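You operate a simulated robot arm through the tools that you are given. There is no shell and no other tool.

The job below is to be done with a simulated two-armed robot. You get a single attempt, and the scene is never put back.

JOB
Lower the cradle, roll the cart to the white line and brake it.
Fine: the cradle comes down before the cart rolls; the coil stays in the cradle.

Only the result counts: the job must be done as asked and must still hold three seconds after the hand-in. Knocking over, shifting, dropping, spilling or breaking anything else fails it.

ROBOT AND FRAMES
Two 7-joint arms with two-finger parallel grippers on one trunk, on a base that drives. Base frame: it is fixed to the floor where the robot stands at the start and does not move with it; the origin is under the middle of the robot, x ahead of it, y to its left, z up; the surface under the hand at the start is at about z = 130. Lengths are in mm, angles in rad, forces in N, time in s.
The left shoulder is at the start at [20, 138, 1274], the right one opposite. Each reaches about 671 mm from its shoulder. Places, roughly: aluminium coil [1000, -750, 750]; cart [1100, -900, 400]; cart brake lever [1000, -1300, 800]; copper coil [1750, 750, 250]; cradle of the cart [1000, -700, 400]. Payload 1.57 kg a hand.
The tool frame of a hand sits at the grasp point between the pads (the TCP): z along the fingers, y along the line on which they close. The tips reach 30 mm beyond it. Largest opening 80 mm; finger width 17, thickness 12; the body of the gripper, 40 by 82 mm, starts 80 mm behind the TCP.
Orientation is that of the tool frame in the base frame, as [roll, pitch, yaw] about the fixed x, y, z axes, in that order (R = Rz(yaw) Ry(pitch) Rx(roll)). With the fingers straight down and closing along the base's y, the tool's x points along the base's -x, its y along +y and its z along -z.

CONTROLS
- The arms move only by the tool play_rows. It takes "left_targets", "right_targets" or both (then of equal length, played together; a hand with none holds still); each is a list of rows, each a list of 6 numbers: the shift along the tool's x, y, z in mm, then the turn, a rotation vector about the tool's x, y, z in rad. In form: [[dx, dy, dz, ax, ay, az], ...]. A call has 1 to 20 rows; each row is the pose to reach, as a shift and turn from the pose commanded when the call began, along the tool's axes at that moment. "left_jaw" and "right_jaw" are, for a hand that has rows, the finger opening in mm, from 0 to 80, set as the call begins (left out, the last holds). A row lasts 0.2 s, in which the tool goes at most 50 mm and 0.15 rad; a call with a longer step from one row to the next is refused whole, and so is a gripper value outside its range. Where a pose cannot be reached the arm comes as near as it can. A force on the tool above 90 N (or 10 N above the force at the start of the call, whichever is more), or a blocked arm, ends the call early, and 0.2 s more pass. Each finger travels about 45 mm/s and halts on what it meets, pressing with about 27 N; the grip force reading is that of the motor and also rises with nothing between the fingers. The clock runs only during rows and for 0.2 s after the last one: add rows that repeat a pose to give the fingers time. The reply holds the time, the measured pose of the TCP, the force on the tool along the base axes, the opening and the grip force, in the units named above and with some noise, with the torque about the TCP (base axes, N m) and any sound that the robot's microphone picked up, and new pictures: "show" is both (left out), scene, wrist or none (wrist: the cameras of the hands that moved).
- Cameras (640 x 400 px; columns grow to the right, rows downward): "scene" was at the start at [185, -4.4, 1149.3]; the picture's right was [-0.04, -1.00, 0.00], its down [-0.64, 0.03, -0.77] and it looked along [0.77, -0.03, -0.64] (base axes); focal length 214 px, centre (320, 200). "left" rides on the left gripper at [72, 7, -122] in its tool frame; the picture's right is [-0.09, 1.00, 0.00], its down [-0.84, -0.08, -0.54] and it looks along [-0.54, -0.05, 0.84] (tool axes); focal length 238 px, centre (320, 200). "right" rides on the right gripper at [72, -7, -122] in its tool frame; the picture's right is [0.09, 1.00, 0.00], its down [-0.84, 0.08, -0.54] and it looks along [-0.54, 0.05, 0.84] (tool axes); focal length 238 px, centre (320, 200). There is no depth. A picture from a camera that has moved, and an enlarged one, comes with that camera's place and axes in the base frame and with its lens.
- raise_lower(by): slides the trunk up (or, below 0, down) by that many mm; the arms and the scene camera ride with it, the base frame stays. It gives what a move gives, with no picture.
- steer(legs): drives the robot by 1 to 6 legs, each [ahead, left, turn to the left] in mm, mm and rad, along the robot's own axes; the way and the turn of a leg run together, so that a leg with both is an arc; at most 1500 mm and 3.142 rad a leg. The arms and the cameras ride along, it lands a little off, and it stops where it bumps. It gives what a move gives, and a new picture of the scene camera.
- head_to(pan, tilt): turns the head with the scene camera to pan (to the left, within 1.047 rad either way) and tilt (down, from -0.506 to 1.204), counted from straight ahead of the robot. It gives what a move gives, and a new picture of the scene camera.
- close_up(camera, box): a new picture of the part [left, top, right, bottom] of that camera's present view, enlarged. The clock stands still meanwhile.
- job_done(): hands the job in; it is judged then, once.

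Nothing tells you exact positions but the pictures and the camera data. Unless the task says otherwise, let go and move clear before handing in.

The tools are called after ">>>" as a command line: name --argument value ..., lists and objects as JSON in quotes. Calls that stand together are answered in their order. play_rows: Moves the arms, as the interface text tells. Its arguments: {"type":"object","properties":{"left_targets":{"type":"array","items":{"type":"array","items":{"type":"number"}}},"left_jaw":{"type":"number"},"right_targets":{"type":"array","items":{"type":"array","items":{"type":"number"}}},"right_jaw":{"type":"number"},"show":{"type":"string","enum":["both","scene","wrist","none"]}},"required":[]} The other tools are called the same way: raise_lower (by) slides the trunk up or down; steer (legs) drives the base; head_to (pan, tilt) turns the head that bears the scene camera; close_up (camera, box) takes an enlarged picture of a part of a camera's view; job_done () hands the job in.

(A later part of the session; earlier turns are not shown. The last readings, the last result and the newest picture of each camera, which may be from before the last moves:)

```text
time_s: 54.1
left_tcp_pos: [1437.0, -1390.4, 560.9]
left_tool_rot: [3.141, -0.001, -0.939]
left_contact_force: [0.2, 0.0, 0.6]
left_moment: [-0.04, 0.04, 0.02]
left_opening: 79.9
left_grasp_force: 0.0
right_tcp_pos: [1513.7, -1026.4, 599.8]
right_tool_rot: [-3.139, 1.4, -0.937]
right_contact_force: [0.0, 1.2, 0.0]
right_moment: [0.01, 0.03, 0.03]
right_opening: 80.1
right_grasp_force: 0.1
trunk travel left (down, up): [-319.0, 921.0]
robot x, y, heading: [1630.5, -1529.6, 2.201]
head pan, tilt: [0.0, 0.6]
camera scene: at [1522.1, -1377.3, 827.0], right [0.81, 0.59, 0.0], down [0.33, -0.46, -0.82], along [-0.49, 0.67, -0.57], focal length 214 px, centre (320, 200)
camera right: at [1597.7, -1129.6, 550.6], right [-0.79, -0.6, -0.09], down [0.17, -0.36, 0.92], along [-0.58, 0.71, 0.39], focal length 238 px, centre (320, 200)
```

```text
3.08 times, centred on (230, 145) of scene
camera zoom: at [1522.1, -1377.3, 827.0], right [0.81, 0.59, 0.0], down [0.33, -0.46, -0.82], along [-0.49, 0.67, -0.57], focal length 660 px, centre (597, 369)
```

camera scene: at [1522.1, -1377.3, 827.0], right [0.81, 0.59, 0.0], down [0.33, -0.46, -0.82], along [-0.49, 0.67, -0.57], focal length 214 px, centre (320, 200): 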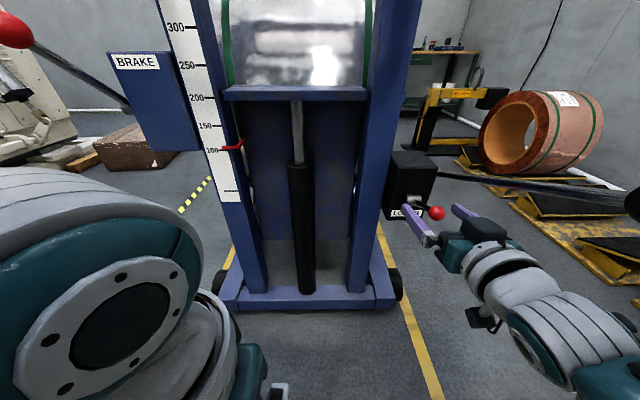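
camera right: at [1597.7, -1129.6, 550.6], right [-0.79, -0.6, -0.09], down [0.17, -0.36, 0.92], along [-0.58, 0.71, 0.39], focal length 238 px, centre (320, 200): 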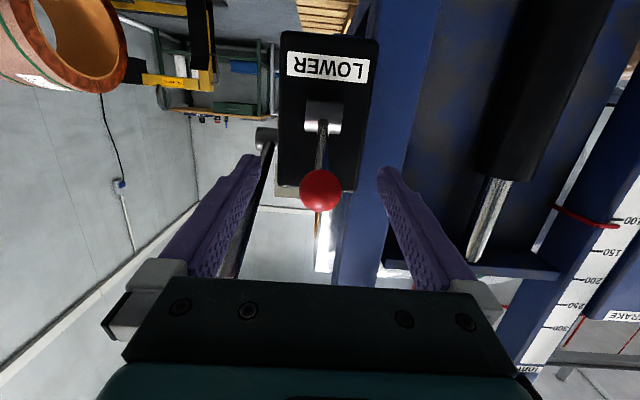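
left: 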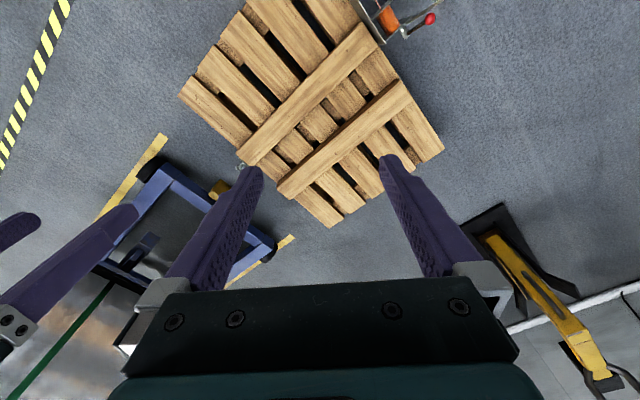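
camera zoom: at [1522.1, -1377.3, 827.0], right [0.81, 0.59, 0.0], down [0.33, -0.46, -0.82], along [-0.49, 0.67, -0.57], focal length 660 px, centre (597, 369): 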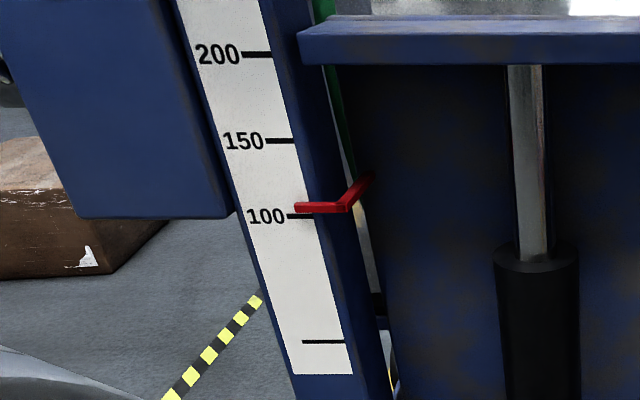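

The knob sits right at the TCP. I'll close on it gently.

>>> play_rows --right_targets '[[0, 0, 0, 0, 0, 0], [0, 0, 0, 0, 0, 0], [0, 0, 0, 0, 0, 0], [0, 0, 0, 0, 0, 0], [0, 0, 0, 0, 0, 0]]' --right_jaw 22

>>> close_up --camera "scene" --box '[340, 140, 580, 320]'

```text
time_s: 55.3
left_tcp_pos: [1435.8, -1389.8, 562.3]
left_tool_rot: [-3.14, -0.002, -0.939]
left_contact_force: [0.7, 0.0, 0.6]
left_moment: [0.0, 0.0, -0.01]
left_opening: 79.9
left_grasp_force: 0.0
right_tcp_pos: [1512.7, -1027.0, 601.1]
right_tool_rot: [-3.141, 1.4, -0.937]
right_contact_force: [-1.0, -0.7, 0.2]
right_moment: [-0.01, -0.01, 0.01]
right_opening: 25.7
right_grasp_force: 29.2
trunk travel left (down, up): [-319.0, 921.0]
robot x, y, heading: [1630.7, -1526.6, 2.203]
head pan, tilt: [0.0, 0.6]
camera scene: at [1521.7, -1377.1, 827.1], right [0.81, 0.59, 0.0], down [0.33, -0.46, -0.83], along [-0.49, 0.67, -0.56], focal length 214 px, centre (320, 200)
camera right: at [1597.3, -1129.5, 550.8], right [-0.79, -0.6, -0.09], down [0.17, -0.36, 0.92], along [-0.58, 0.71, 0.39], focal length 238 px, centre (320, 200)
```

scene: 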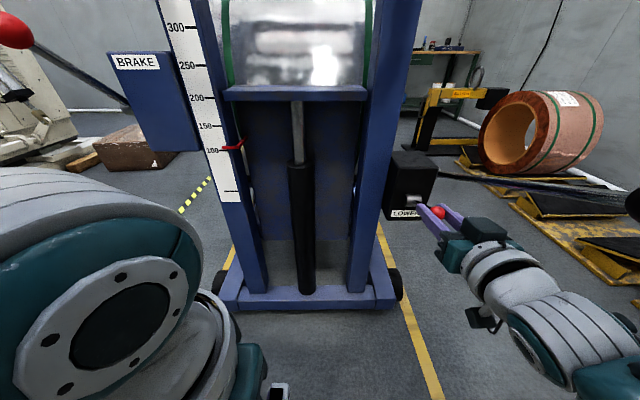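
right: 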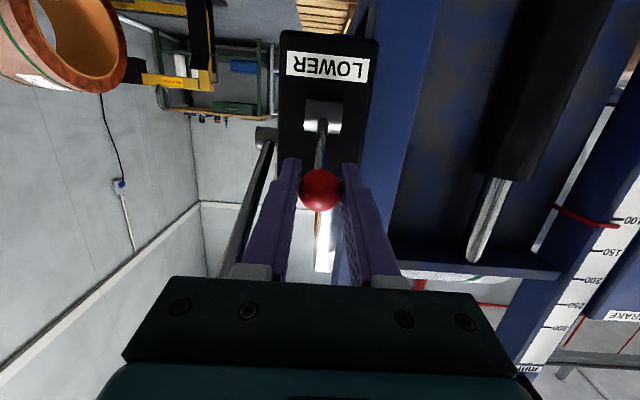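

```text
2.22 times, centred on (460, 230) of scene
camera zoom: at [1521.7, -1377.1, 827.1], right [0.81, 0.59, 0.0], down [0.33, -0.46, -0.83], along [-0.49, 0.67, -0.56], focal length 477 px, centre (9, 133)
```

zoom: 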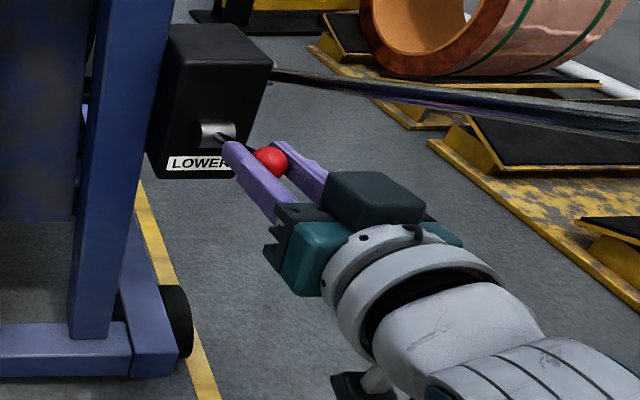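

I have the knob (opening 25.7 mm). I'll ease the lever down a few degrees first and watch the force and the scale pointer.

>>> play_rows --right_targets '[[3.9, 0, -0.7, 0, 0, 0], [7.8, 0, -1.3, 0, 0, 0], [7.8, 0, -1.3, 0, 0, 0]]' --show "scene"

>>> close_up --camera "scene" --box '[180, 80, 280, 210]'

```text
time_s: 56.1
left_tcp_pos: [1433.9, -1388.3, 562.3]
left_tool_rot: [3.141, 0.0, -0.941]
left_contact_force: [-0.4, -0.4, 0.6]
left_moment: [0.0, -0.03, -0.04]
left_opening: 80.1
left_grasp_force: 0.0
right_tcp_pos: [1513.5, -1028.3, 596.0]
right_tool_rot: [3.14, 1.405, -0.939]
right_contact_force: [-1.0, -4.2, 13.9]
right_moment: [0.79, 0.6, 0.01]
right_opening: 25.7
right_grasp_force: 36.8
trunk travel left (down, up): [-319.0, 921.0]
robot x, y, heading: [1632.1, -1527.9, 2.201]
head pan, tilt: [0.0, 0.6]
camera scene: at [1521.1, -1376.6, 827.3], right [0.81, 0.59, 0.0], down [0.33, -0.46, -0.83], along [-0.49, 0.67, -0.56], focal length 214 px, centre (320, 200)
```

scene: 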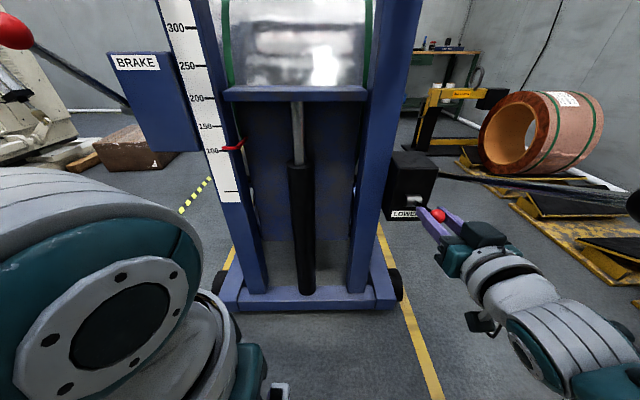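

```text
3.08 times, centred on (230, 145) of scene
camera zoom: at [1521.1, -1376.6, 827.3], right [0.81, 0.59, 0.0], down [0.33, -0.46, -0.83], along [-0.49, 0.67, -0.56], focal length 660 px, centre (597, 369)
```

zoom: 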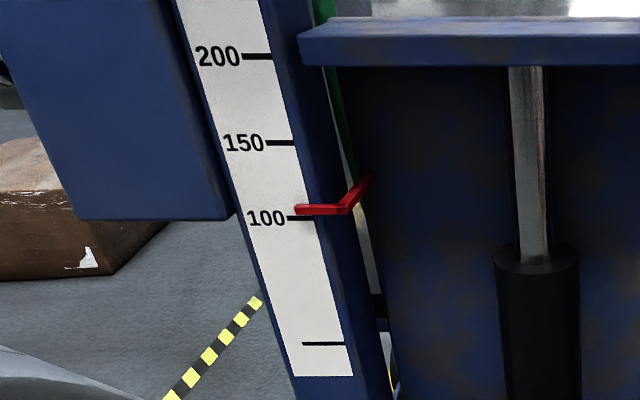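

The lever resists with about 14 N for about 5 mm. I'll look closely to see whether the lever itself moved.

>>> close_up --camera "scene" --box '[340, 140, 580, 320]'

>>> close_up --camera "right" --box '[240, 20, 400, 240]'

```text
2.22 times, centred on (460, 230) of scene
camera zoom: at [1521.1, -1376.6, 827.3], right [0.81, 0.59, 0.0], down [0.33, -0.46, -0.83], along [-0.49, 0.67, -0.56], focal length 477 px, centre (9, 133)
```

zoom: 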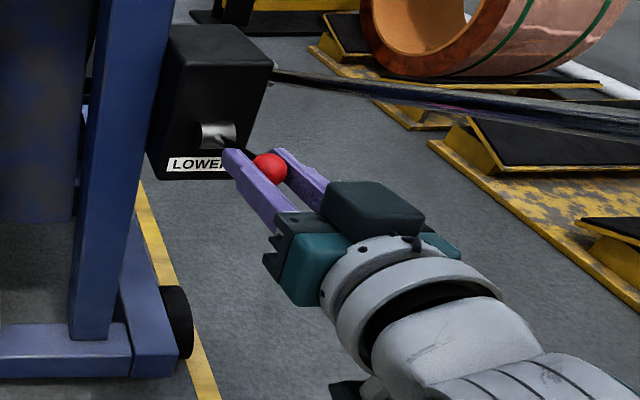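

```text
1.82 times, centred on (320, 130) of right
camera zoom: at [1598.1, -1130.2, 545.1], right [-0.79, -0.6, -0.09], down [0.17, -0.37, 0.91], along [-0.58, 0.71, 0.39], focal length 433 px, centre (320, 327)
```

zoom: 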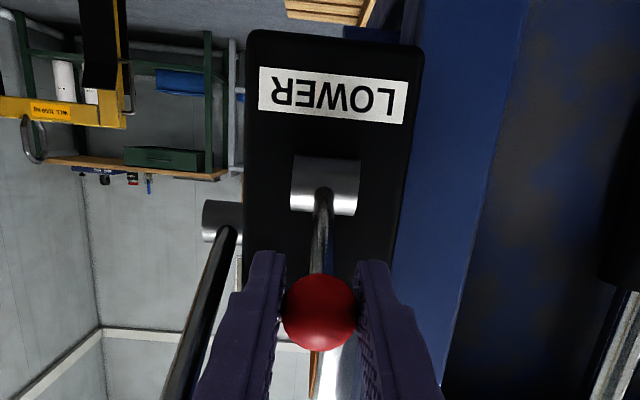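

The knob moved down with the fingers, so it looks like a sprung lever. I'll press another 5° or so.

>>> play_rows --right_targets '[[4, 0, -0.3, 0, 0, 0], [8, 0, -0.6, 0, 0, 0], [8, 0, -0.6, 0, 0, 0]]' --show "scene"

>>> close_up --camera "scene" --box '[180, 80, 280, 210]'

>>> close_up --camera "scene" --box '[340, 140, 580, 320]'

>>> close_up --camera "right" --box '[240, 20, 400, 240]'

```text
time_s: 56.9
left_tcp_pos: [1434.9, -1389.0, 560.9]
left_tool_rot: [3.14, 0.0, -0.94]
left_contact_force: [-0.1, 0.3, -0.6]
left_moment: [0.0, -0.01, -0.03]
left_opening: 80.0
left_grasp_force: 0.2
right_tcp_pos: [1516.6, -1028.7, 585.6]
right_tool_rot: [-3.14, 1.392, -0.939]
right_contact_force: [-0.4, -0.7, -0.4]
right_moment: [-0.03, 0.0, 0.01]
right_opening: 22.0
right_grasp_force: 0.2
trunk travel left (down, up): [-319.0, 921.0]
robot x, y, heading: [1634.3, -1525.5, 2.203]
head pan, tilt: [0.0, 0.6]
camera scene: at [1521.1, -1377.3, 827.0], right [0.81, 0.59, 0.0], down [0.33, -0.46, -0.83], along [-0.49, 0.67, -0.56], focal length 214 px, centre (320, 200)
```

scene: 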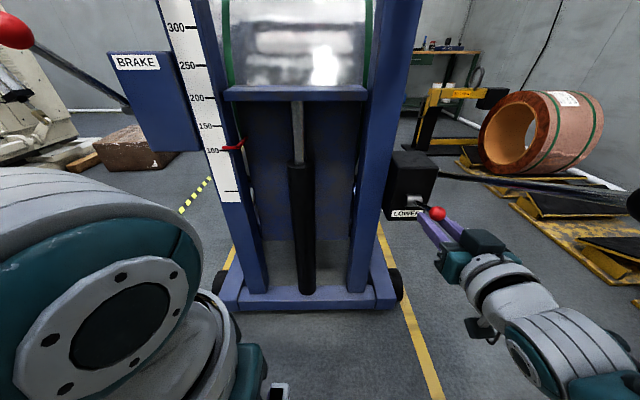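

```text
3.08 times, centred on (230, 145) of scene
camera zoom: at [1521.1, -1377.3, 827.0], right [0.81, 0.59, 0.0], down [0.33, -0.46, -0.83], along [-0.49, 0.67, -0.56], focal length 660 px, centre (597, 369)
```

zoom: 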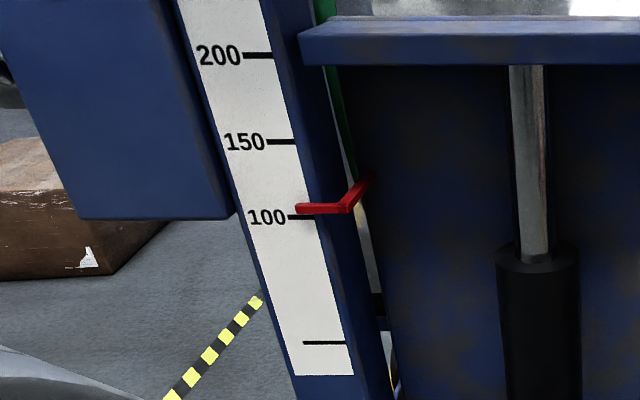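

```text
2.22 times, centred on (460, 230) of scene
camera zoom: at [1521.1, -1377.3, 827.0], right [0.81, 0.59, 0.0], down [0.33, -0.46, -0.83], along [-0.49, 0.67, -0.56], focal length 477 px, centre (9, 133)
```

zoom: 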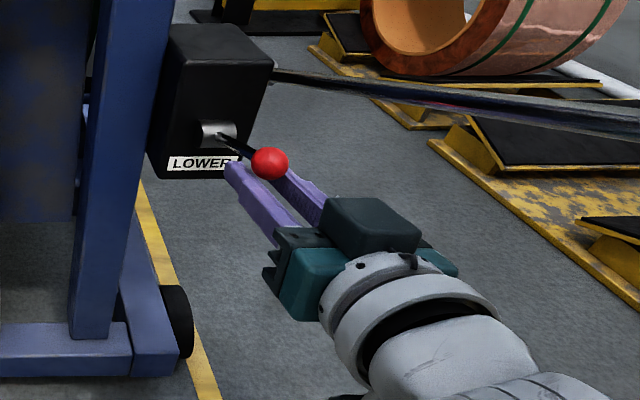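

```text
1.82 times, centred on (320, 130) of right
camera zoom: at [1601.2, -1132.9, 535.2], right [-0.8, -0.6, -0.09], down [0.17, -0.36, 0.92], along [-0.58, 0.72, 0.38], focal length 433 px, centre (320, 327)
```

zoom: 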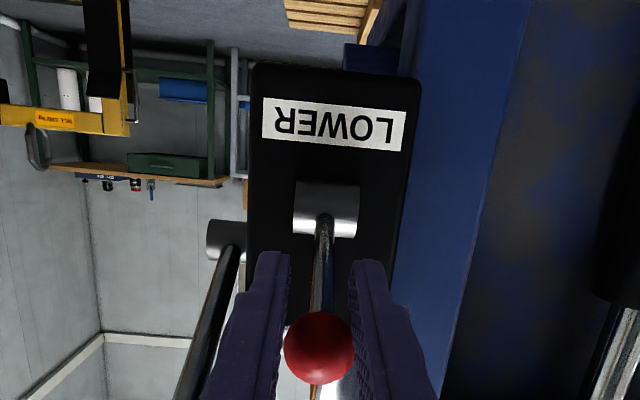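

The fingers slid off below the knob; the lever sprang back and hadn't really turned. They now sit just under the knob, so I'll try nudging it upward from here.

>>> play_rows --right_targets '[[-3.8, 0, 1, 0, 0, 0], [-7.6, 0, 2, 0, 0, 0], [-7.6, 0, 2, 0, 0, 0]]' --show "scene"

>>> close_up --camera "scene" --box '[340, 140, 580, 320]'

>>> close_up --camera "right" --box '[240, 20, 400, 240]'

>>> close_up --camera "scene" --box '[180, 80, 280, 210]'

```text
time_s: 57.7
left_tcp_pos: [1436.4, -1391.8, 560.3]
left_tool_rot: [3.14, -0.003, -0.937]
left_contact_force: [-0.1, -0.4, -0.2]
left_moment: [0.0, -0.02, -0.02]
left_opening: 80.1
left_grasp_force: 0.0
right_tcp_pos: [1515.4, -1028.8, 593.0]
right_tool_rot: [3.137, 1.398, -0.943]
right_contact_force: [0.2, -4.7, -3.9]
right_moment: [-0.02, 0.02, 0.02]
right_opening: 25.7
right_grasp_force: 16.5
trunk travel left (down, up): [-319.0, 921.0]
robot x, y, heading: [1635.4, -1527.2, 2.202]
head pan, tilt: [0.0, 0.6]
camera scene: at [1521.9, -1378.8, 826.8], right [0.81, 0.59, 0.0], down [0.33, -0.46, -0.82], along [-0.49, 0.67, -0.57], focal length 214 px, centre (320, 200)
```

scene: 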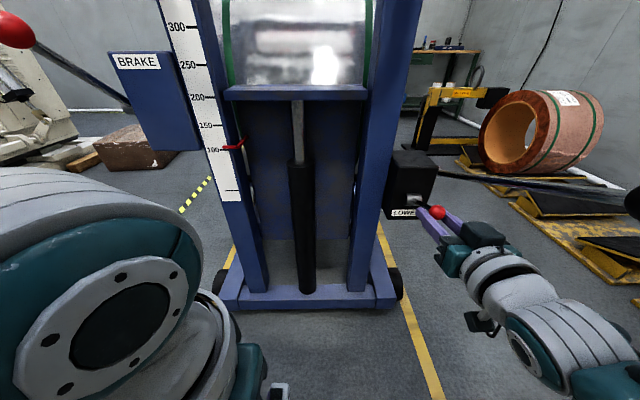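

```text
2.22 times, centred on (460, 230) of scene
camera zoom: at [1521.9, -1378.8, 826.8], right [0.81, 0.59, 0.0], down [0.33, -0.46, -0.82], along [-0.49, 0.67, -0.57], focal length 477 px, centre (9, 133)
```

zoom: 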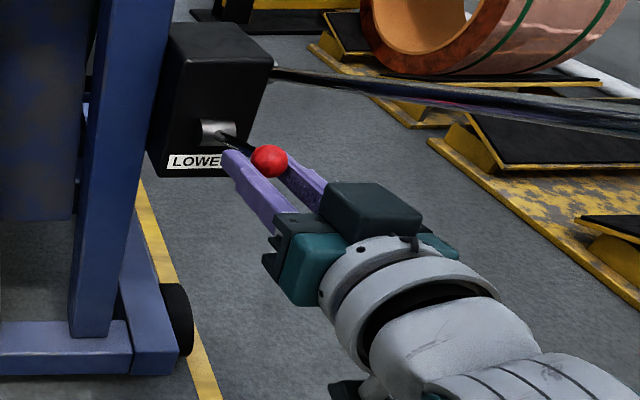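

```text
1.82 times, centred on (320, 130) of right
camera zoom: at [1599.0, -1131.9, 542.7], right [-0.79, -0.6, -0.09], down [0.17, -0.36, 0.92], along [-0.58, 0.71, 0.39], focal length 433 px, centre (320, 327)
```

zoom: 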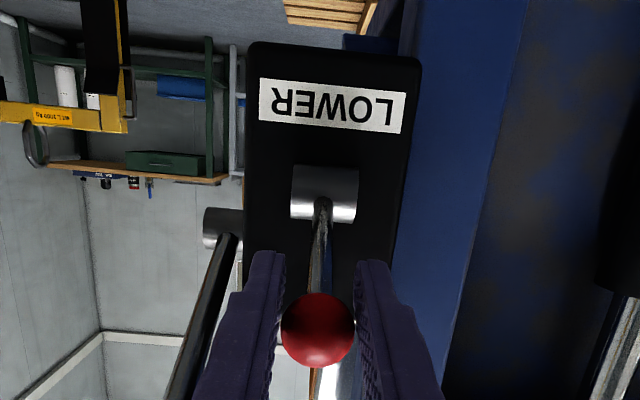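

```text
3.08 times, centred on (230, 145) of scene
camera zoom: at [1521.9, -1378.8, 826.8], right [0.81, 0.59, 0.0], down [0.33, -0.46, -0.82], along [-0.49, 0.67, -0.57], focal length 660 px, centre (597, 369)
```

zoom: 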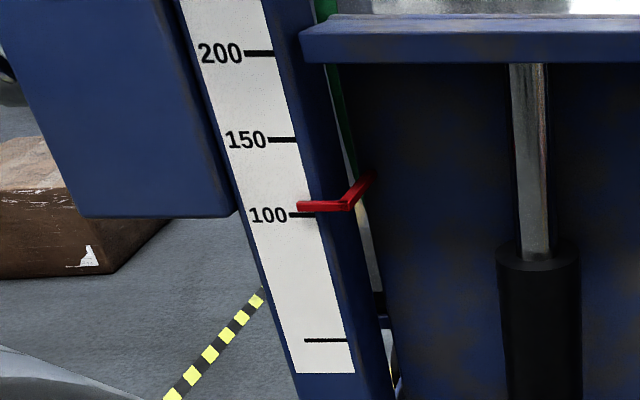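

The fingers re-wrapped around the knob. I'll test the upward direction with this light grip and see whether the lever follows.

>>> play_rows --right_targets '[[-4, 0, 0.5, 0, 0, 0], [-8, 0, 1, 0, 0, 0], [-12, 0, 1.6, 0, 0, 0], [-16, 0, 2.2, 0, 0, 0]]' --show "scene"

>>> close_up --camera "scene" --box '[340, 140, 580, 320]'

>>> close_up --camera "right" --box '[240, 20, 400, 240]'

```text
time_s: 58.7
left_tcp_pos: [1435.0, -1394.8, 561.7]
left_tool_rot: [3.139, -0.003, -0.938]
left_contact_force: [0.3, 0.1, -0.4]
left_moment: [0.01, 0.0, -0.01]
left_opening: 80.3
left_grasp_force: 0.0
right_tcp_pos: [1514.7, -1028.3, 601.1]
right_tool_rot: [3.136, 1.379, -0.945]
right_contact_force: [0.0, -2.0, -30.1]
right_moment: [-0.06, -0.06, -0.02]
right_opening: 25.1
right_grasp_force: 36.5
trunk travel left (down, up): [-319.0, 921.0]
robot x, y, heading: [1633.4, -1527.2, 2.205]
head pan, tilt: [0.0, 0.6]
camera scene: at [1522.6, -1381.0, 826.3], right [0.81, 0.59, 0.0], down [0.33, -0.46, -0.82], along [-0.49, 0.66, -0.57], focal length 214 px, centre (320, 200)
```

scene: 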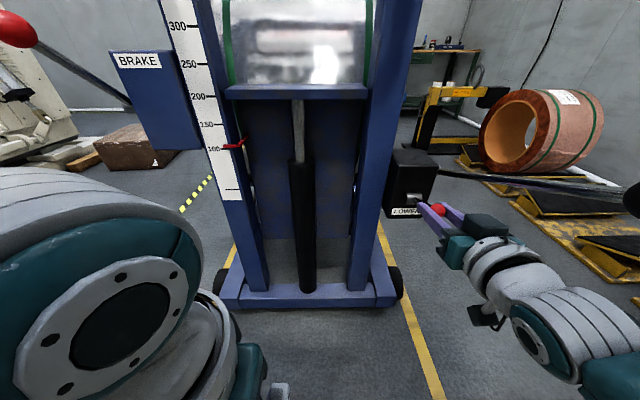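

```text
2.22 times, centred on (460, 230) of scene
camera zoom: at [1522.6, -1381.0, 826.3], right [0.81, 0.59, 0.0], down [0.33, -0.46, -0.82], along [-0.49, 0.66, -0.57], focal length 477 px, centre (9, 133)
```

zoom: 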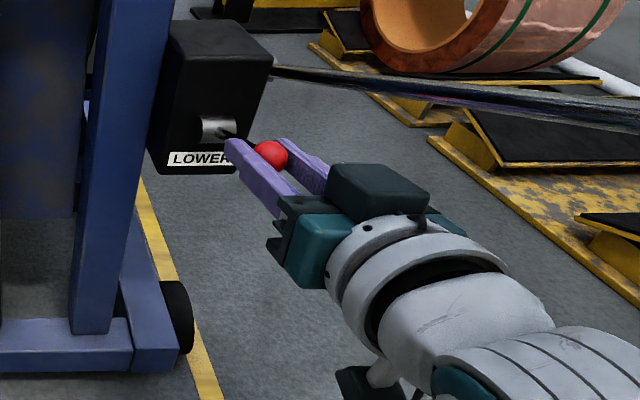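

```text
1.82 times, centred on (320, 130) of right
camera zoom: at [1599.3, -1132.9, 553.9], right [-0.79, -0.6, -0.09], down [0.16, -0.35, 0.92], along [-0.59, 0.72, 0.37], focal length 433 px, centre (320, 327)
```

zoom: 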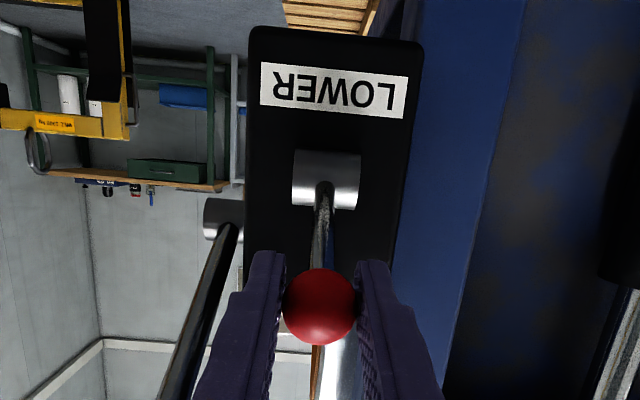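

Upward is a hard stop (30 N, no motion), while downward gave a little, so the lever has to be pressed down firmly. I'll open, rise above the knob, narrow the jaws to 12 mm and press from above.

>>> play_rows --right_targets '[[0, 0, 0, 0, 0, 0], [0, 0, 0, 0, 0, 0], [0, 0, 0, 0, 0, 0], [-9, 0, -2.8, 0, 0, 0], [-18, 0, -5.6, 0, 0, 0], [-27, 0, -8.3, 0, 0, 0], [-27, 0, -8.3, 0, 0, 0]]' --right_jaw 50 --show "none"

>>> play_rows --right_targets '[[0, 0, 0, 0, 0, 0], [0, 0, 0, 0, 0, 0], [0, 0, 0, 0, 0, 0], [0, 0, 0, 0, 0, 0]]' --right_jaw 12

>>> close_up --camera "scene" --box '[340, 140, 580, 320]'

```text
time_s: 60.3
left_tcp_pos: [1436.5, -1389.2, 560.6]
left_tool_rot: [3.142, -0.001, -0.939]
left_contact_force: [-0.2, -0.8, 0.5]
left_moment: [-0.01, 0.0, 0.01]
left_opening: 80.2
left_grasp_force: 0.3
right_tcp_pos: [1513.7, -1026.9, 636.9]
right_tool_rot: [3.141, 1.398, -0.939]
right_contact_force: [-0.3, -0.7, 0.3]
right_moment: [0.03, -0.01, 0.0]
right_opening: 50.2
right_grasp_force: 0.1
trunk travel left (down, up): [-319.0, 921.0]
robot x, y, heading: [1635.5, -1529.1, 2.205]
head pan, tilt: [0.0, 0.6]
```

```text
time_s: 61.3
left_tcp_pos: [1435.2, -1389.2, 560.7]
left_tool_rot: [3.141, 0.001, -0.939]
left_contact_force: [0.0, -0.5, 0.8]
left_moment: [-0.06, 0.03, -0.01]
left_opening: 80.1
left_grasp_force: 0.1
right_tcp_pos: [1512.2, -1027.8, 636.1]
right_tool_rot: [-3.139, 1.4, -0.939]
right_contact_force: [0.0, 0.2, 0.0]
right_moment: [-0.01, 0.0, -0.02]
right_opening: 11.8
right_grasp_force: 0.1
trunk travel left (down, up): [-319.0, 921.0]
robot x, y, heading: [1631.0, -1528.5, 2.205]
head pan, tilt: [0.0, 0.6]
camera scene: at [1521.8, -1377.0, 827.1], right [0.81, 0.59, 0.0], down [0.33, -0.46, -0.83], along [-0.49, 0.67, -0.56], focal length 214 px, centre (320, 200)
camera right: at [1597.6, -1129.0, 586.9], right [-0.79, -0.6, -0.09], down [0.17, -0.36, 0.92], along [-0.58, 0.71, 0.39], focal length 238 px, centre (320, 200)
```

scene: 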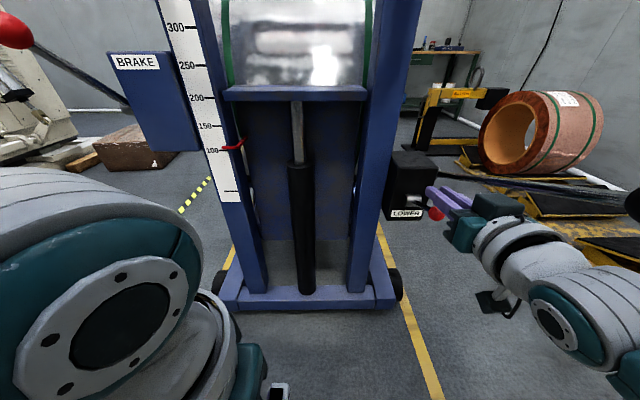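
right: 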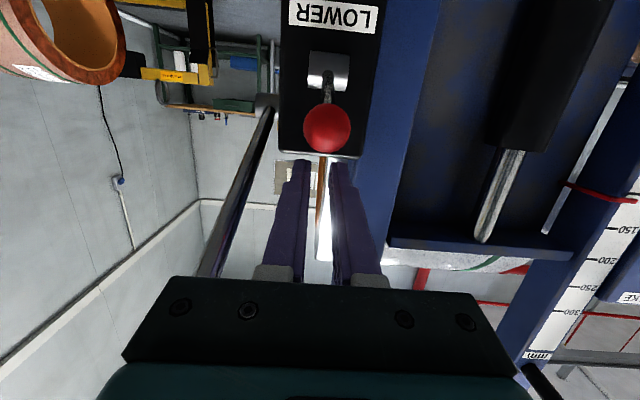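

```text
2.22 times, centred on (460, 230) of scene
camera zoom: at [1521.8, -1377.0, 827.1], right [0.81, 0.59, 0.0], down [0.33, -0.46, -0.83], along [-0.49, 0.67, -0.56], focal length 477 px, centre (9, 133)
```

zoom: 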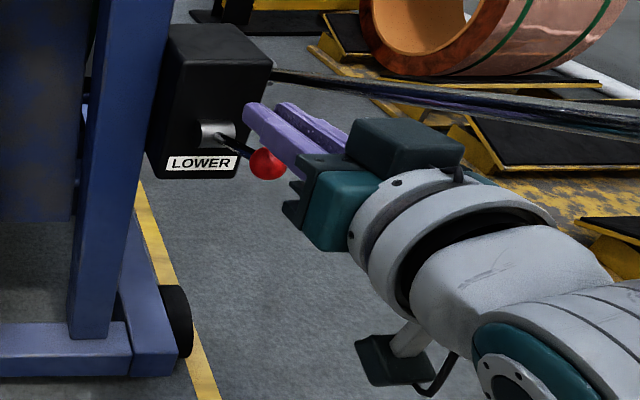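

The narrowed fingers are right above the knob. I'll press down past contact (about 15 mm) with a few millimetres more and watch.

>>> play_rows --right_targets '[[8, 0, 1, 0, 0, 0], [15, 0, 1, 0, 0, 0], [20, 0, 0.5, 0, 0, 0], [24, 0, 0, 0, 0, 0]]' --show "scene"

>>> close_up --camera "scene" --box '[340, 140, 580, 320]'

>>> close_up --camera "scene" --box '[180, 80, 280, 210]'

```text
time_s: 62.3
left_tcp_pos: [1434.9, -1389.9, 561.4]
left_tool_rot: [-3.141, -0.001, -0.939]
left_contact_force: [0.3, 0.8, 0.2]
left_moment: [-0.01, -0.04, 0.01]
left_opening: 80.1
left_grasp_force: 0.1
right_tcp_pos: [1516.6, -1028.9, 613.7]
right_tool_rot: [3.138, 1.4, -0.942]
right_contact_force: [-1.0, -0.8, 2.1]
right_moment: [0.04, 0.0, -0.03]
right_opening: 13.0
right_grasp_force: 0.0
trunk travel left (down, up): [-319.0, 921.0]
robot x, y, heading: [1632.3, -1529.7, 2.2]
head pan, tilt: [0.0, 0.6]
camera scene: at [1521.5, -1377.1, 827.1], right [0.81, 0.59, 0.0], down [0.33, -0.46, -0.83], along [-0.49, 0.67, -0.56], focal length 214 px, centre (320, 200)
```

scene: 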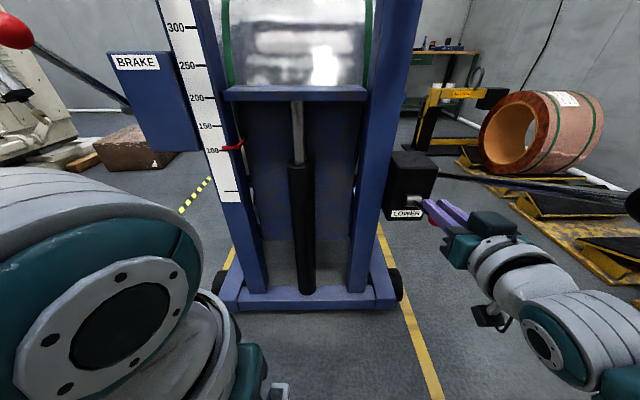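

```text
2.22 times, centred on (460, 230) of scene
camera zoom: at [1521.5, -1377.1, 827.1], right [0.81, 0.59, 0.0], down [0.33, -0.46, -0.83], along [-0.49, 0.67, -0.56], focal length 477 px, centre (9, 133)
```

zoom: 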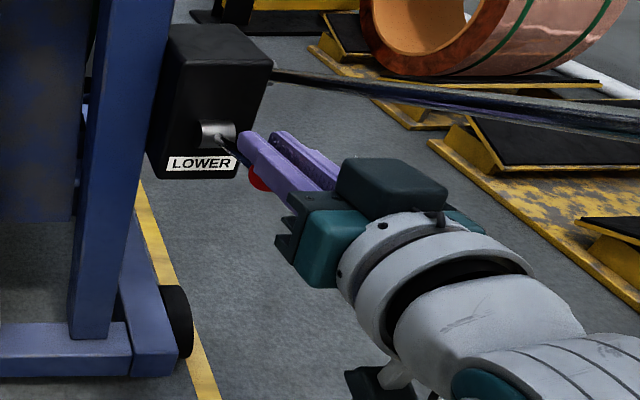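

```text
3.08 times, centred on (230, 145) of scene
camera zoom: at [1521.5, -1377.1, 827.1], right [0.81, 0.59, 0.0], down [0.33, -0.46, -0.83], along [-0.49, 0.67, -0.56], focal length 660 px, centre (597, 369)
```

zoom: 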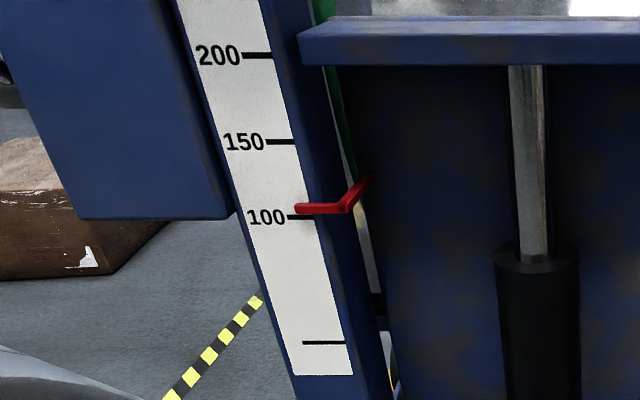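

Only about 2 N so far. I'll continue down in steps.

>>> play_rows --right_targets '[[4, 0, 0, 0, 0, 0], [8, 0, -0.5, 0, 0, 0], [12, 0, -1, 0, 0, 0], [12, 0, -1, 0, 0, 0]]' --show "scene"

>>> close_up --camera "scene" --box '[340, 140, 580, 320]'

>>> close_up --camera "right" --box '[240, 20, 400, 240]'

>>> close_up --camera "scene" --box '[180, 80, 280, 210]'

```text
time_s: 63.3
left_tcp_pos: [1435.8, -1389.5, 561.7]
left_tool_rot: [3.141, 0.001, -0.94]
left_contact_force: [1.0, 0.1, 0.4]
left_moment: [0.01, 0.01, -0.03]
left_opening: 80.0
left_grasp_force: 0.0
right_tcp_pos: [1518.1, -1031.4, 602.5]
right_tool_rot: [3.141, 1.4, -0.938]
right_contact_force: [-2.3, -0.4, 3.3]
right_moment: [0.0, 0.04, -0.06]
right_opening: 13.5
right_grasp_force: 1.2
trunk travel left (down, up): [-319.0, 921.0]
robot x, y, heading: [1632.7, -1528.4, 2.199]
head pan, tilt: [0.0, 0.6]
camera scene: at [1521.3, -1376.9, 827.1], right [0.81, 0.59, 0.0], down [0.33, -0.46, -0.83], along [-0.49, 0.67, -0.56], focal length 214 px, centre (320, 200)
```

scene: 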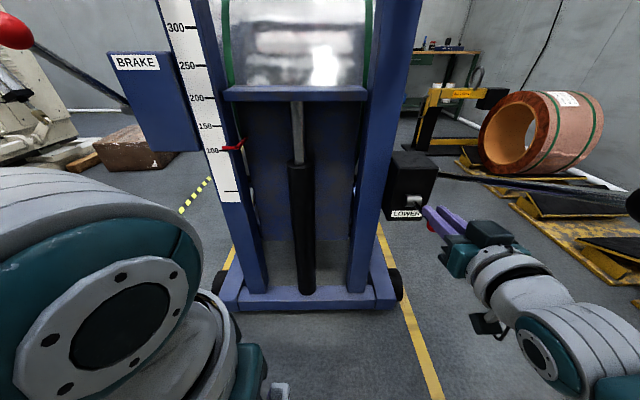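

```text
2.22 times, centred on (460, 230) of scene
camera zoom: at [1521.3, -1376.9, 827.1], right [0.81, 0.59, 0.0], down [0.33, -0.46, -0.83], along [-0.49, 0.67, -0.56], focal length 477 px, centre (9, 133)
```

zoom: 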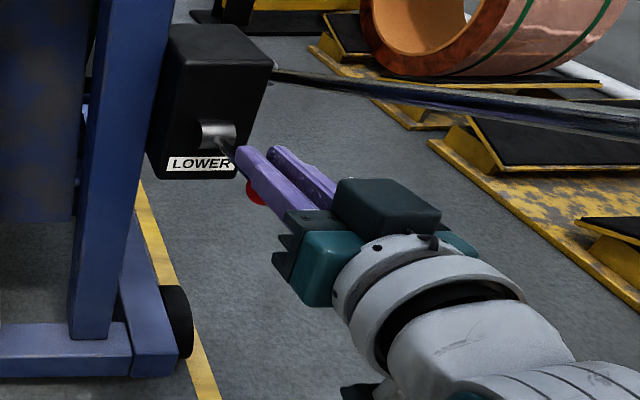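

```text
1.82 times, centred on (320, 130) of right
camera zoom: at [1602.6, -1134.3, 551.7], right [-0.79, -0.6, -0.09], down [0.17, -0.36, 0.92], along [-0.58, 0.71, 0.39], focal length 433 px, centre (320, 327)
```

zoom: 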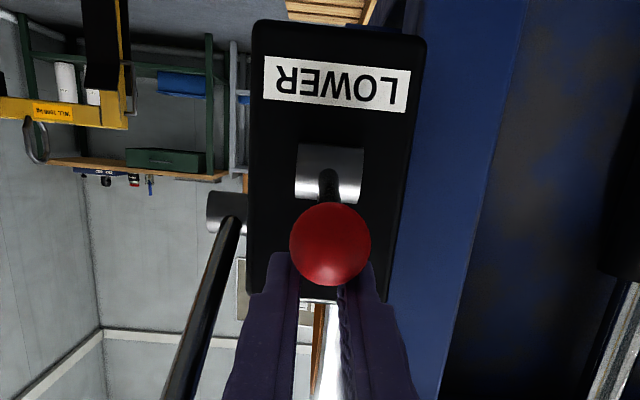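

```text
3.08 times, centred on (230, 145) of scene
camera zoom: at [1521.3, -1376.9, 827.1], right [0.81, 0.59, 0.0], down [0.33, -0.46, -0.83], along [-0.49, 0.67, -0.56], focal length 660 px, centre (597, 369)
```

zoom: 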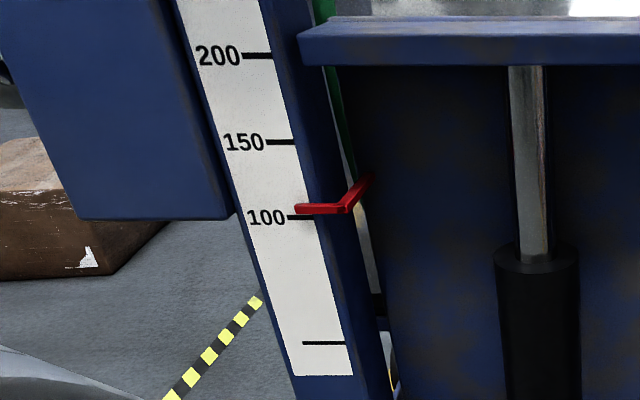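

The lever is now following downward with only about 3 N. No lowering yet, so I'll go further in small steps.

>>> play_rows --right_targets '[[4, 0, -0.2, 0, 0, 0], [8, 0, -0.3, 0, 0, 0], [12, 0, -0.3, 0, 0, 0], [12, 0, -0.3, 0, 0, 0]]' --show "scene"

>>> close_up --camera "scene" --box '[180, 80, 280, 210]'

>>> close_up --camera "right" --box '[240, 20, 400, 240]'

```text
time_s: 64.3
left_tcp_pos: [1434.6, -1389.7, 561.0]
left_tool_rot: [3.141, 0.0, -0.94]
left_contact_force: [-1.0, 0.5, 0.1]
left_moment: [0.02, 0.01, -0.02]
left_opening: 80.0
left_grasp_force: 0.1
right_tcp_pos: [1518.3, -1032.0, 590.1]
right_tool_rot: [3.14, 1.4, -0.942]
right_contact_force: [-0.5, -0.7, 4.8]
right_moment: [0.02, 0.05, -0.06]
right_opening: 13.2
right_grasp_force: 1.2
trunk travel left (down, up): [-319.0, 921.0]
robot x, y, heading: [1633.0, -1527.2, 2.203]
head pan, tilt: [0.0, 0.6]
camera scene: at [1521.4, -1376.8, 827.1], right [0.81, 0.59, 0.0], down [0.33, -0.46, -0.83], along [-0.49, 0.67, -0.56], focal length 214 px, centre (320, 200)
```

scene: 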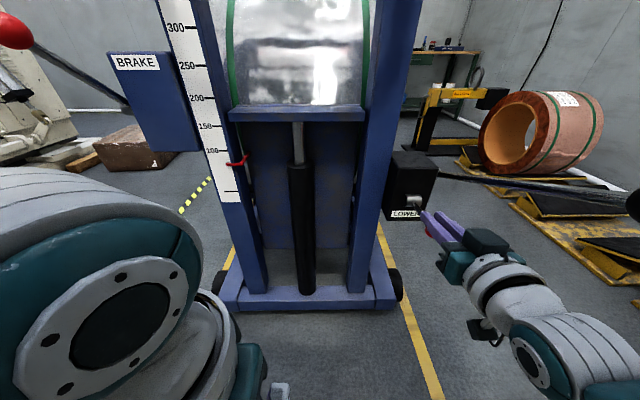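

```text
3.08 times, centred on (230, 145) of scene
camera zoom: at [1521.4, -1376.8, 827.1], right [0.81, 0.59, 0.0], down [0.33, -0.46, -0.83], along [-0.49, 0.67, -0.56], focal length 660 px, centre (597, 369)
```

zoom: 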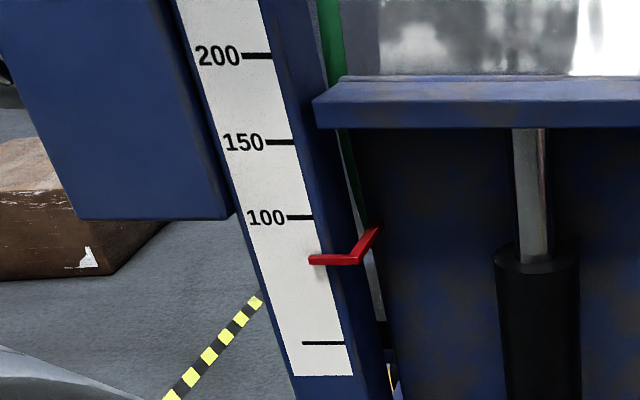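

```text
1.82 times, centred on (320, 130) of right
camera zoom: at [1603.0, -1136.0, 540.1], right [-0.79, -0.6, -0.09], down [0.17, -0.36, 0.92], along [-0.58, 0.71, 0.39], focal length 433 px, centre (320, 327)
```

zoom: 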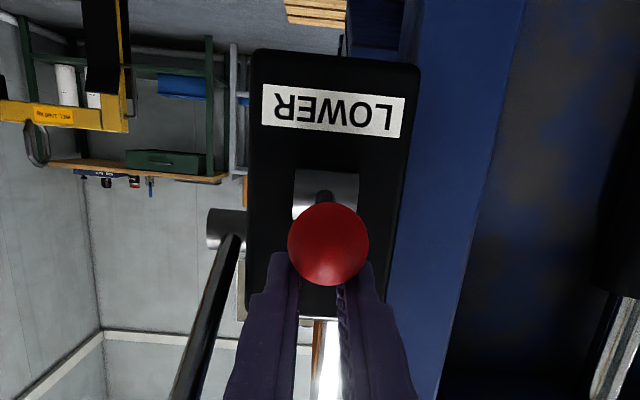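

The cradle is coming down: the pointer is at about 70 now. I'll hold for one short row to measure the speed.

>>> play_rows --right_targets '[[0, 0, 0, 0, 0, 0]]' --show "none"

>>> close_up --camera "scene" --box '[180, 80, 280, 210]'

```text
time_s: 64.7
left_tcp_pos: [1435.2, -1388.0, 560.5]
left_tool_rot: [-3.141, 0.002, -0.939]
left_contact_force: [0.6, -0.6, 0.7]
left_moment: [0.0, -0.01, -0.01]
left_opening: 79.9
left_grasp_force: 0.0
right_tcp_pos: [1518.6, -1031.7, 589.9]
right_tool_rot: [3.14, 1.401, -0.94]
right_contact_force: [-0.6, -0.8, 3.7]
right_moment: [0.03, 0.06, -0.06]
right_opening: 13.4
right_grasp_force: 0.6
trunk travel left (down, up): [-319.0, 921.0]
robot x, y, heading: [1630.9, -1526.0, 2.2]
head pan, tilt: [0.0, 0.6]
```

```text
3.08 times, centred on (230, 145) of scene
camera zoom: at [1521.3, -1376.7, 827.2], right [0.81, 0.59, 0.0], down [0.33, -0.46, -0.83], along [-0.49, 0.67, -0.56], focal length 660 px, centre (597, 369)
```

zoom: 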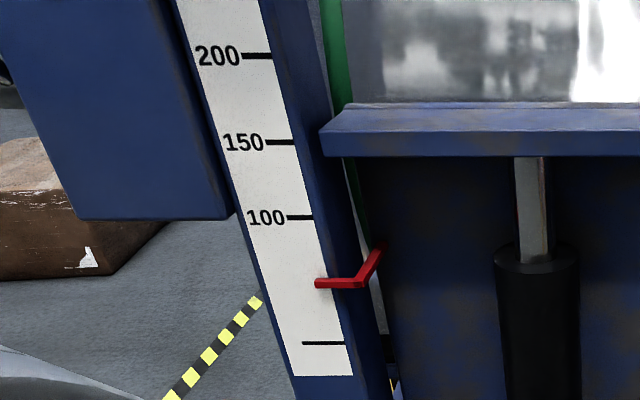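

It's lowering at about 45 mm/s with about 47 mm to go. I'll ease the lever up a few mm to slow it before the bottom.

>>> play_rows --right_targets '[[-5, 0, 0, 0, 0, 0]]' --show "none"

>>> close_up --camera "scene" --box '[180, 80, 280, 210]'

```text
time_s: 65.1
left_tcp_pos: [1434.7, -1389.2, 560.4]
left_tool_rot: [-3.141, 0.001, -0.939]
left_contact_force: [-0.5, 0.1, 0.0]
left_moment: [0.0, 0.0, 0.0]
left_opening: 79.7
left_grasp_force: 0.0
right_tcp_pos: [1518.4, -1032.7, 596.3]
right_tool_rot: [-3.138, 1.4, -0.935]
right_contact_force: [-1.2, 0.8, 3.8]
right_moment: [-0.04, 0.03, 0.08]
right_opening: 13.5
right_grasp_force: 1.2
trunk travel left (down, up): [-319.0, 921.0]
robot x, y, heading: [1635.5, -1529.4, 2.203]
head pan, tilt: [0.0, 0.6]
```

```text
3.08 times, centred on (230, 145) of scene
camera zoom: at [1521.2, -1376.8, 827.1], right [0.81, 0.59, 0.0], down [0.33, -0.46, -0.83], along [-0.49, 0.67, -0.56], focal length 660 px, centre (597, 369)
```

zoom: 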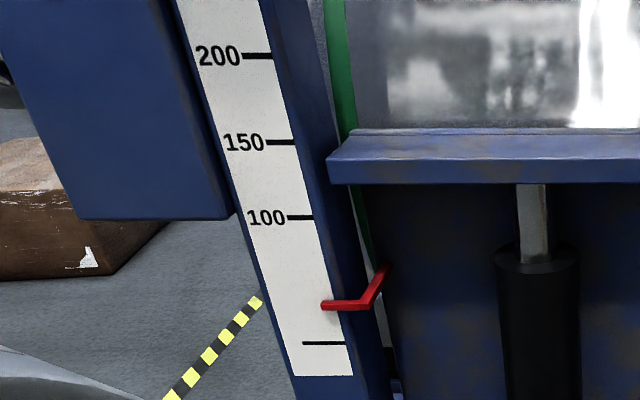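

It still moves at about 45 mm/s, a steady rate, with about 30 mm left. I'll hold on.

>>> play_rows --right_targets '[[0, 0, 0, 0, 0, 0]]' --show "none"

>>> close_up --camera "scene" --box '[180, 80, 280, 210]'

```text
time_s: 65.5
left_tcp_pos: [1434.7, -1389.4, 560.4]
left_tool_rot: [3.141, 0.001, -0.939]
left_contact_force: [-0.7, 0.3, -0.2]
left_moment: [0.01, 0.01, 0.01]
left_opening: 80.1
left_grasp_force: 0.0
right_tcp_pos: [1518.2, -1033.6, 596.2]
right_tool_rot: [-3.14, 1.4, -0.937]
right_contact_force: [-2.4, 1.0, 2.3]
right_moment: [-0.01, 0.02, 0.0]
right_opening: 13.9
right_grasp_force: 0.9
trunk travel left (down, up): [-319.0, 921.0]
robot x, y, heading: [1635.0, -1527.3, 2.2]
head pan, tilt: [0.0, 0.6]
```

```text
3.08 times, centred on (230, 145) of scene
camera zoom: at [1521.1, -1376.9, 827.2], right [0.81, 0.59, 0.0], down [0.33, -0.46, -0.83], along [-0.49, 0.67, -0.56], focal length 660 px, centre (597, 369)
```

zoom: 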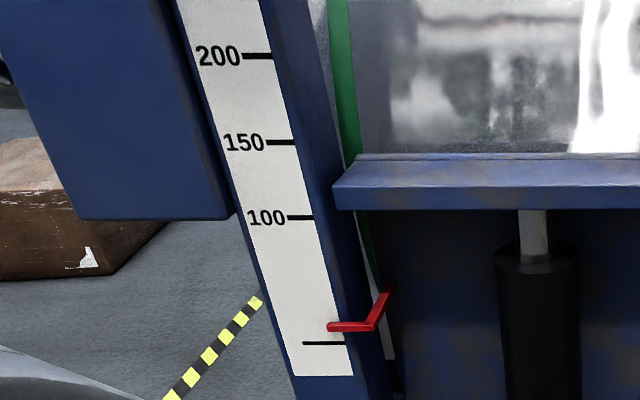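

About 12 mm left. I'll hold the valve open for a little longer until it settles at the bottom.

>>> play_rows --right_targets '[[0, 0, 0, 0, 0, 0], [0, 0, 0, 0, 0, 0]]' --show "scene"

>>> close_up --camera "scene" --box '[180, 80, 280, 210]'

>>> play_rows --right_targets '[[0, 0, 0, 0, 0, 0], [0, 0, 0, 0, 0, 0], [0, 0, 0, 0, 0, 0], [0, 0, 0, 0, 0, 0], [0, 0, 0, 0, 0, 0]]' --show "none"

>>> close_up --camera "scene" --box '[180, 80, 280, 210]'

```text
time_s: 66.1
left_tcp_pos: [1434.4, -1389.4, 561.7]
left_tool_rot: [3.142, 0.001, -0.94]
left_contact_force: [-0.5, -0.7, 0.4]
left_moment: [0.02, 0.02, 0.01]
left_opening: 80.1
left_grasp_force: 0.1
right_tcp_pos: [1519.7, -1031.8, 595.9]
right_tool_rot: [3.142, 1.4, -0.936]
right_contact_force: [-2.0, -0.4, 3.3]
right_moment: [-0.01, 0.04, 0.05]
right_opening: 13.8
right_grasp_force: 1.4
trunk travel left (down, up): [-319.0, 921.0]
robot x, y, heading: [1633.7, -1528.0, 2.199]
head pan, tilt: [0.0, 0.6]
camera scene: at [1521.2, -1376.9, 827.2], right [0.81, 0.59, 0.0], down [0.33, -0.46, -0.83], along [-0.49, 0.67, -0.56], focal length 214 px, centre (320, 200)
```

scene: 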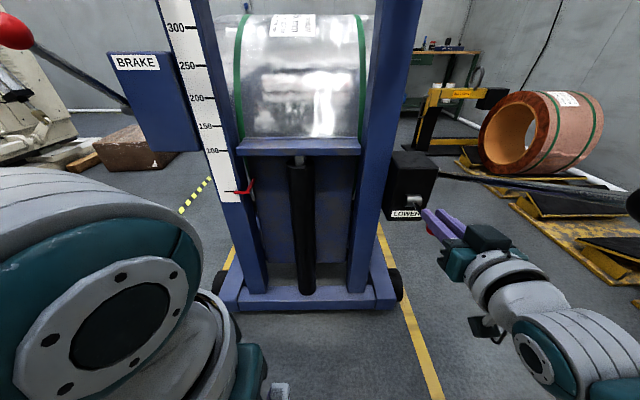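

```text
3.08 times, centred on (230, 145) of scene
camera zoom: at [1521.2, -1376.9, 827.2], right [0.81, 0.59, 0.0], down [0.33, -0.46, -0.83], along [-0.49, 0.67, -0.56], focal length 660 px, centre (597, 369)
```

zoom: 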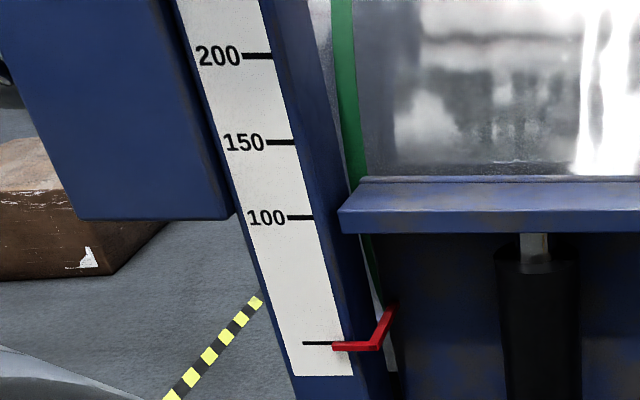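

```text
time_s: 67.3
left_tcp_pos: [1434.9, -1389.4, 561.7]
left_tool_rot: [-3.14, 0.0, -0.939]
left_contact_force: [0.1, -0.2, 0.0]
left_moment: [-0.02, 0.02, 0.01]
left_opening: 80.0
left_grasp_force: 0.0
right_tcp_pos: [1519.0, -1032.4, 594.9]
right_tool_rot: [3.141, 1.4, -0.94]
right_contact_force: [-1.7, 0.1, 3.3]
right_moment: [-0.03, 0.08, 0.02]
right_opening: 13.8
right_grasp_force: 1.2
trunk travel left (down, up): [-319.0, 921.0]
robot x, y, heading: [1632.9, -1531.0, 2.202]
head pan, tilt: [0.0, 0.6]
```

```text
3.08 times, centred on (230, 145) of scene
camera zoom: at [1521.2, -1376.9, 827.1], right [0.81, 0.59, 0.0], down [0.33, -0.46, -0.83], along [-0.49, 0.67, -0.56], focal length 660 px, centre (597, 369)
```

zoom: 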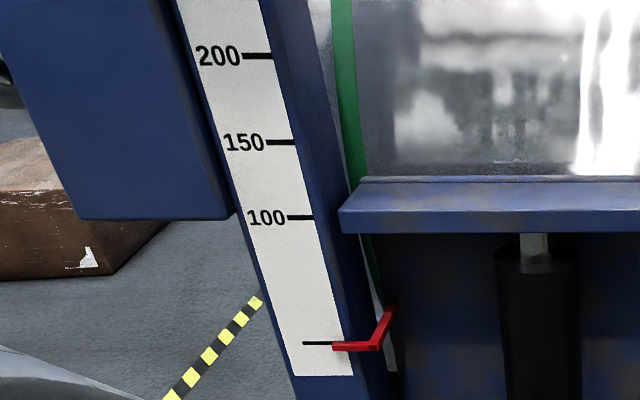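

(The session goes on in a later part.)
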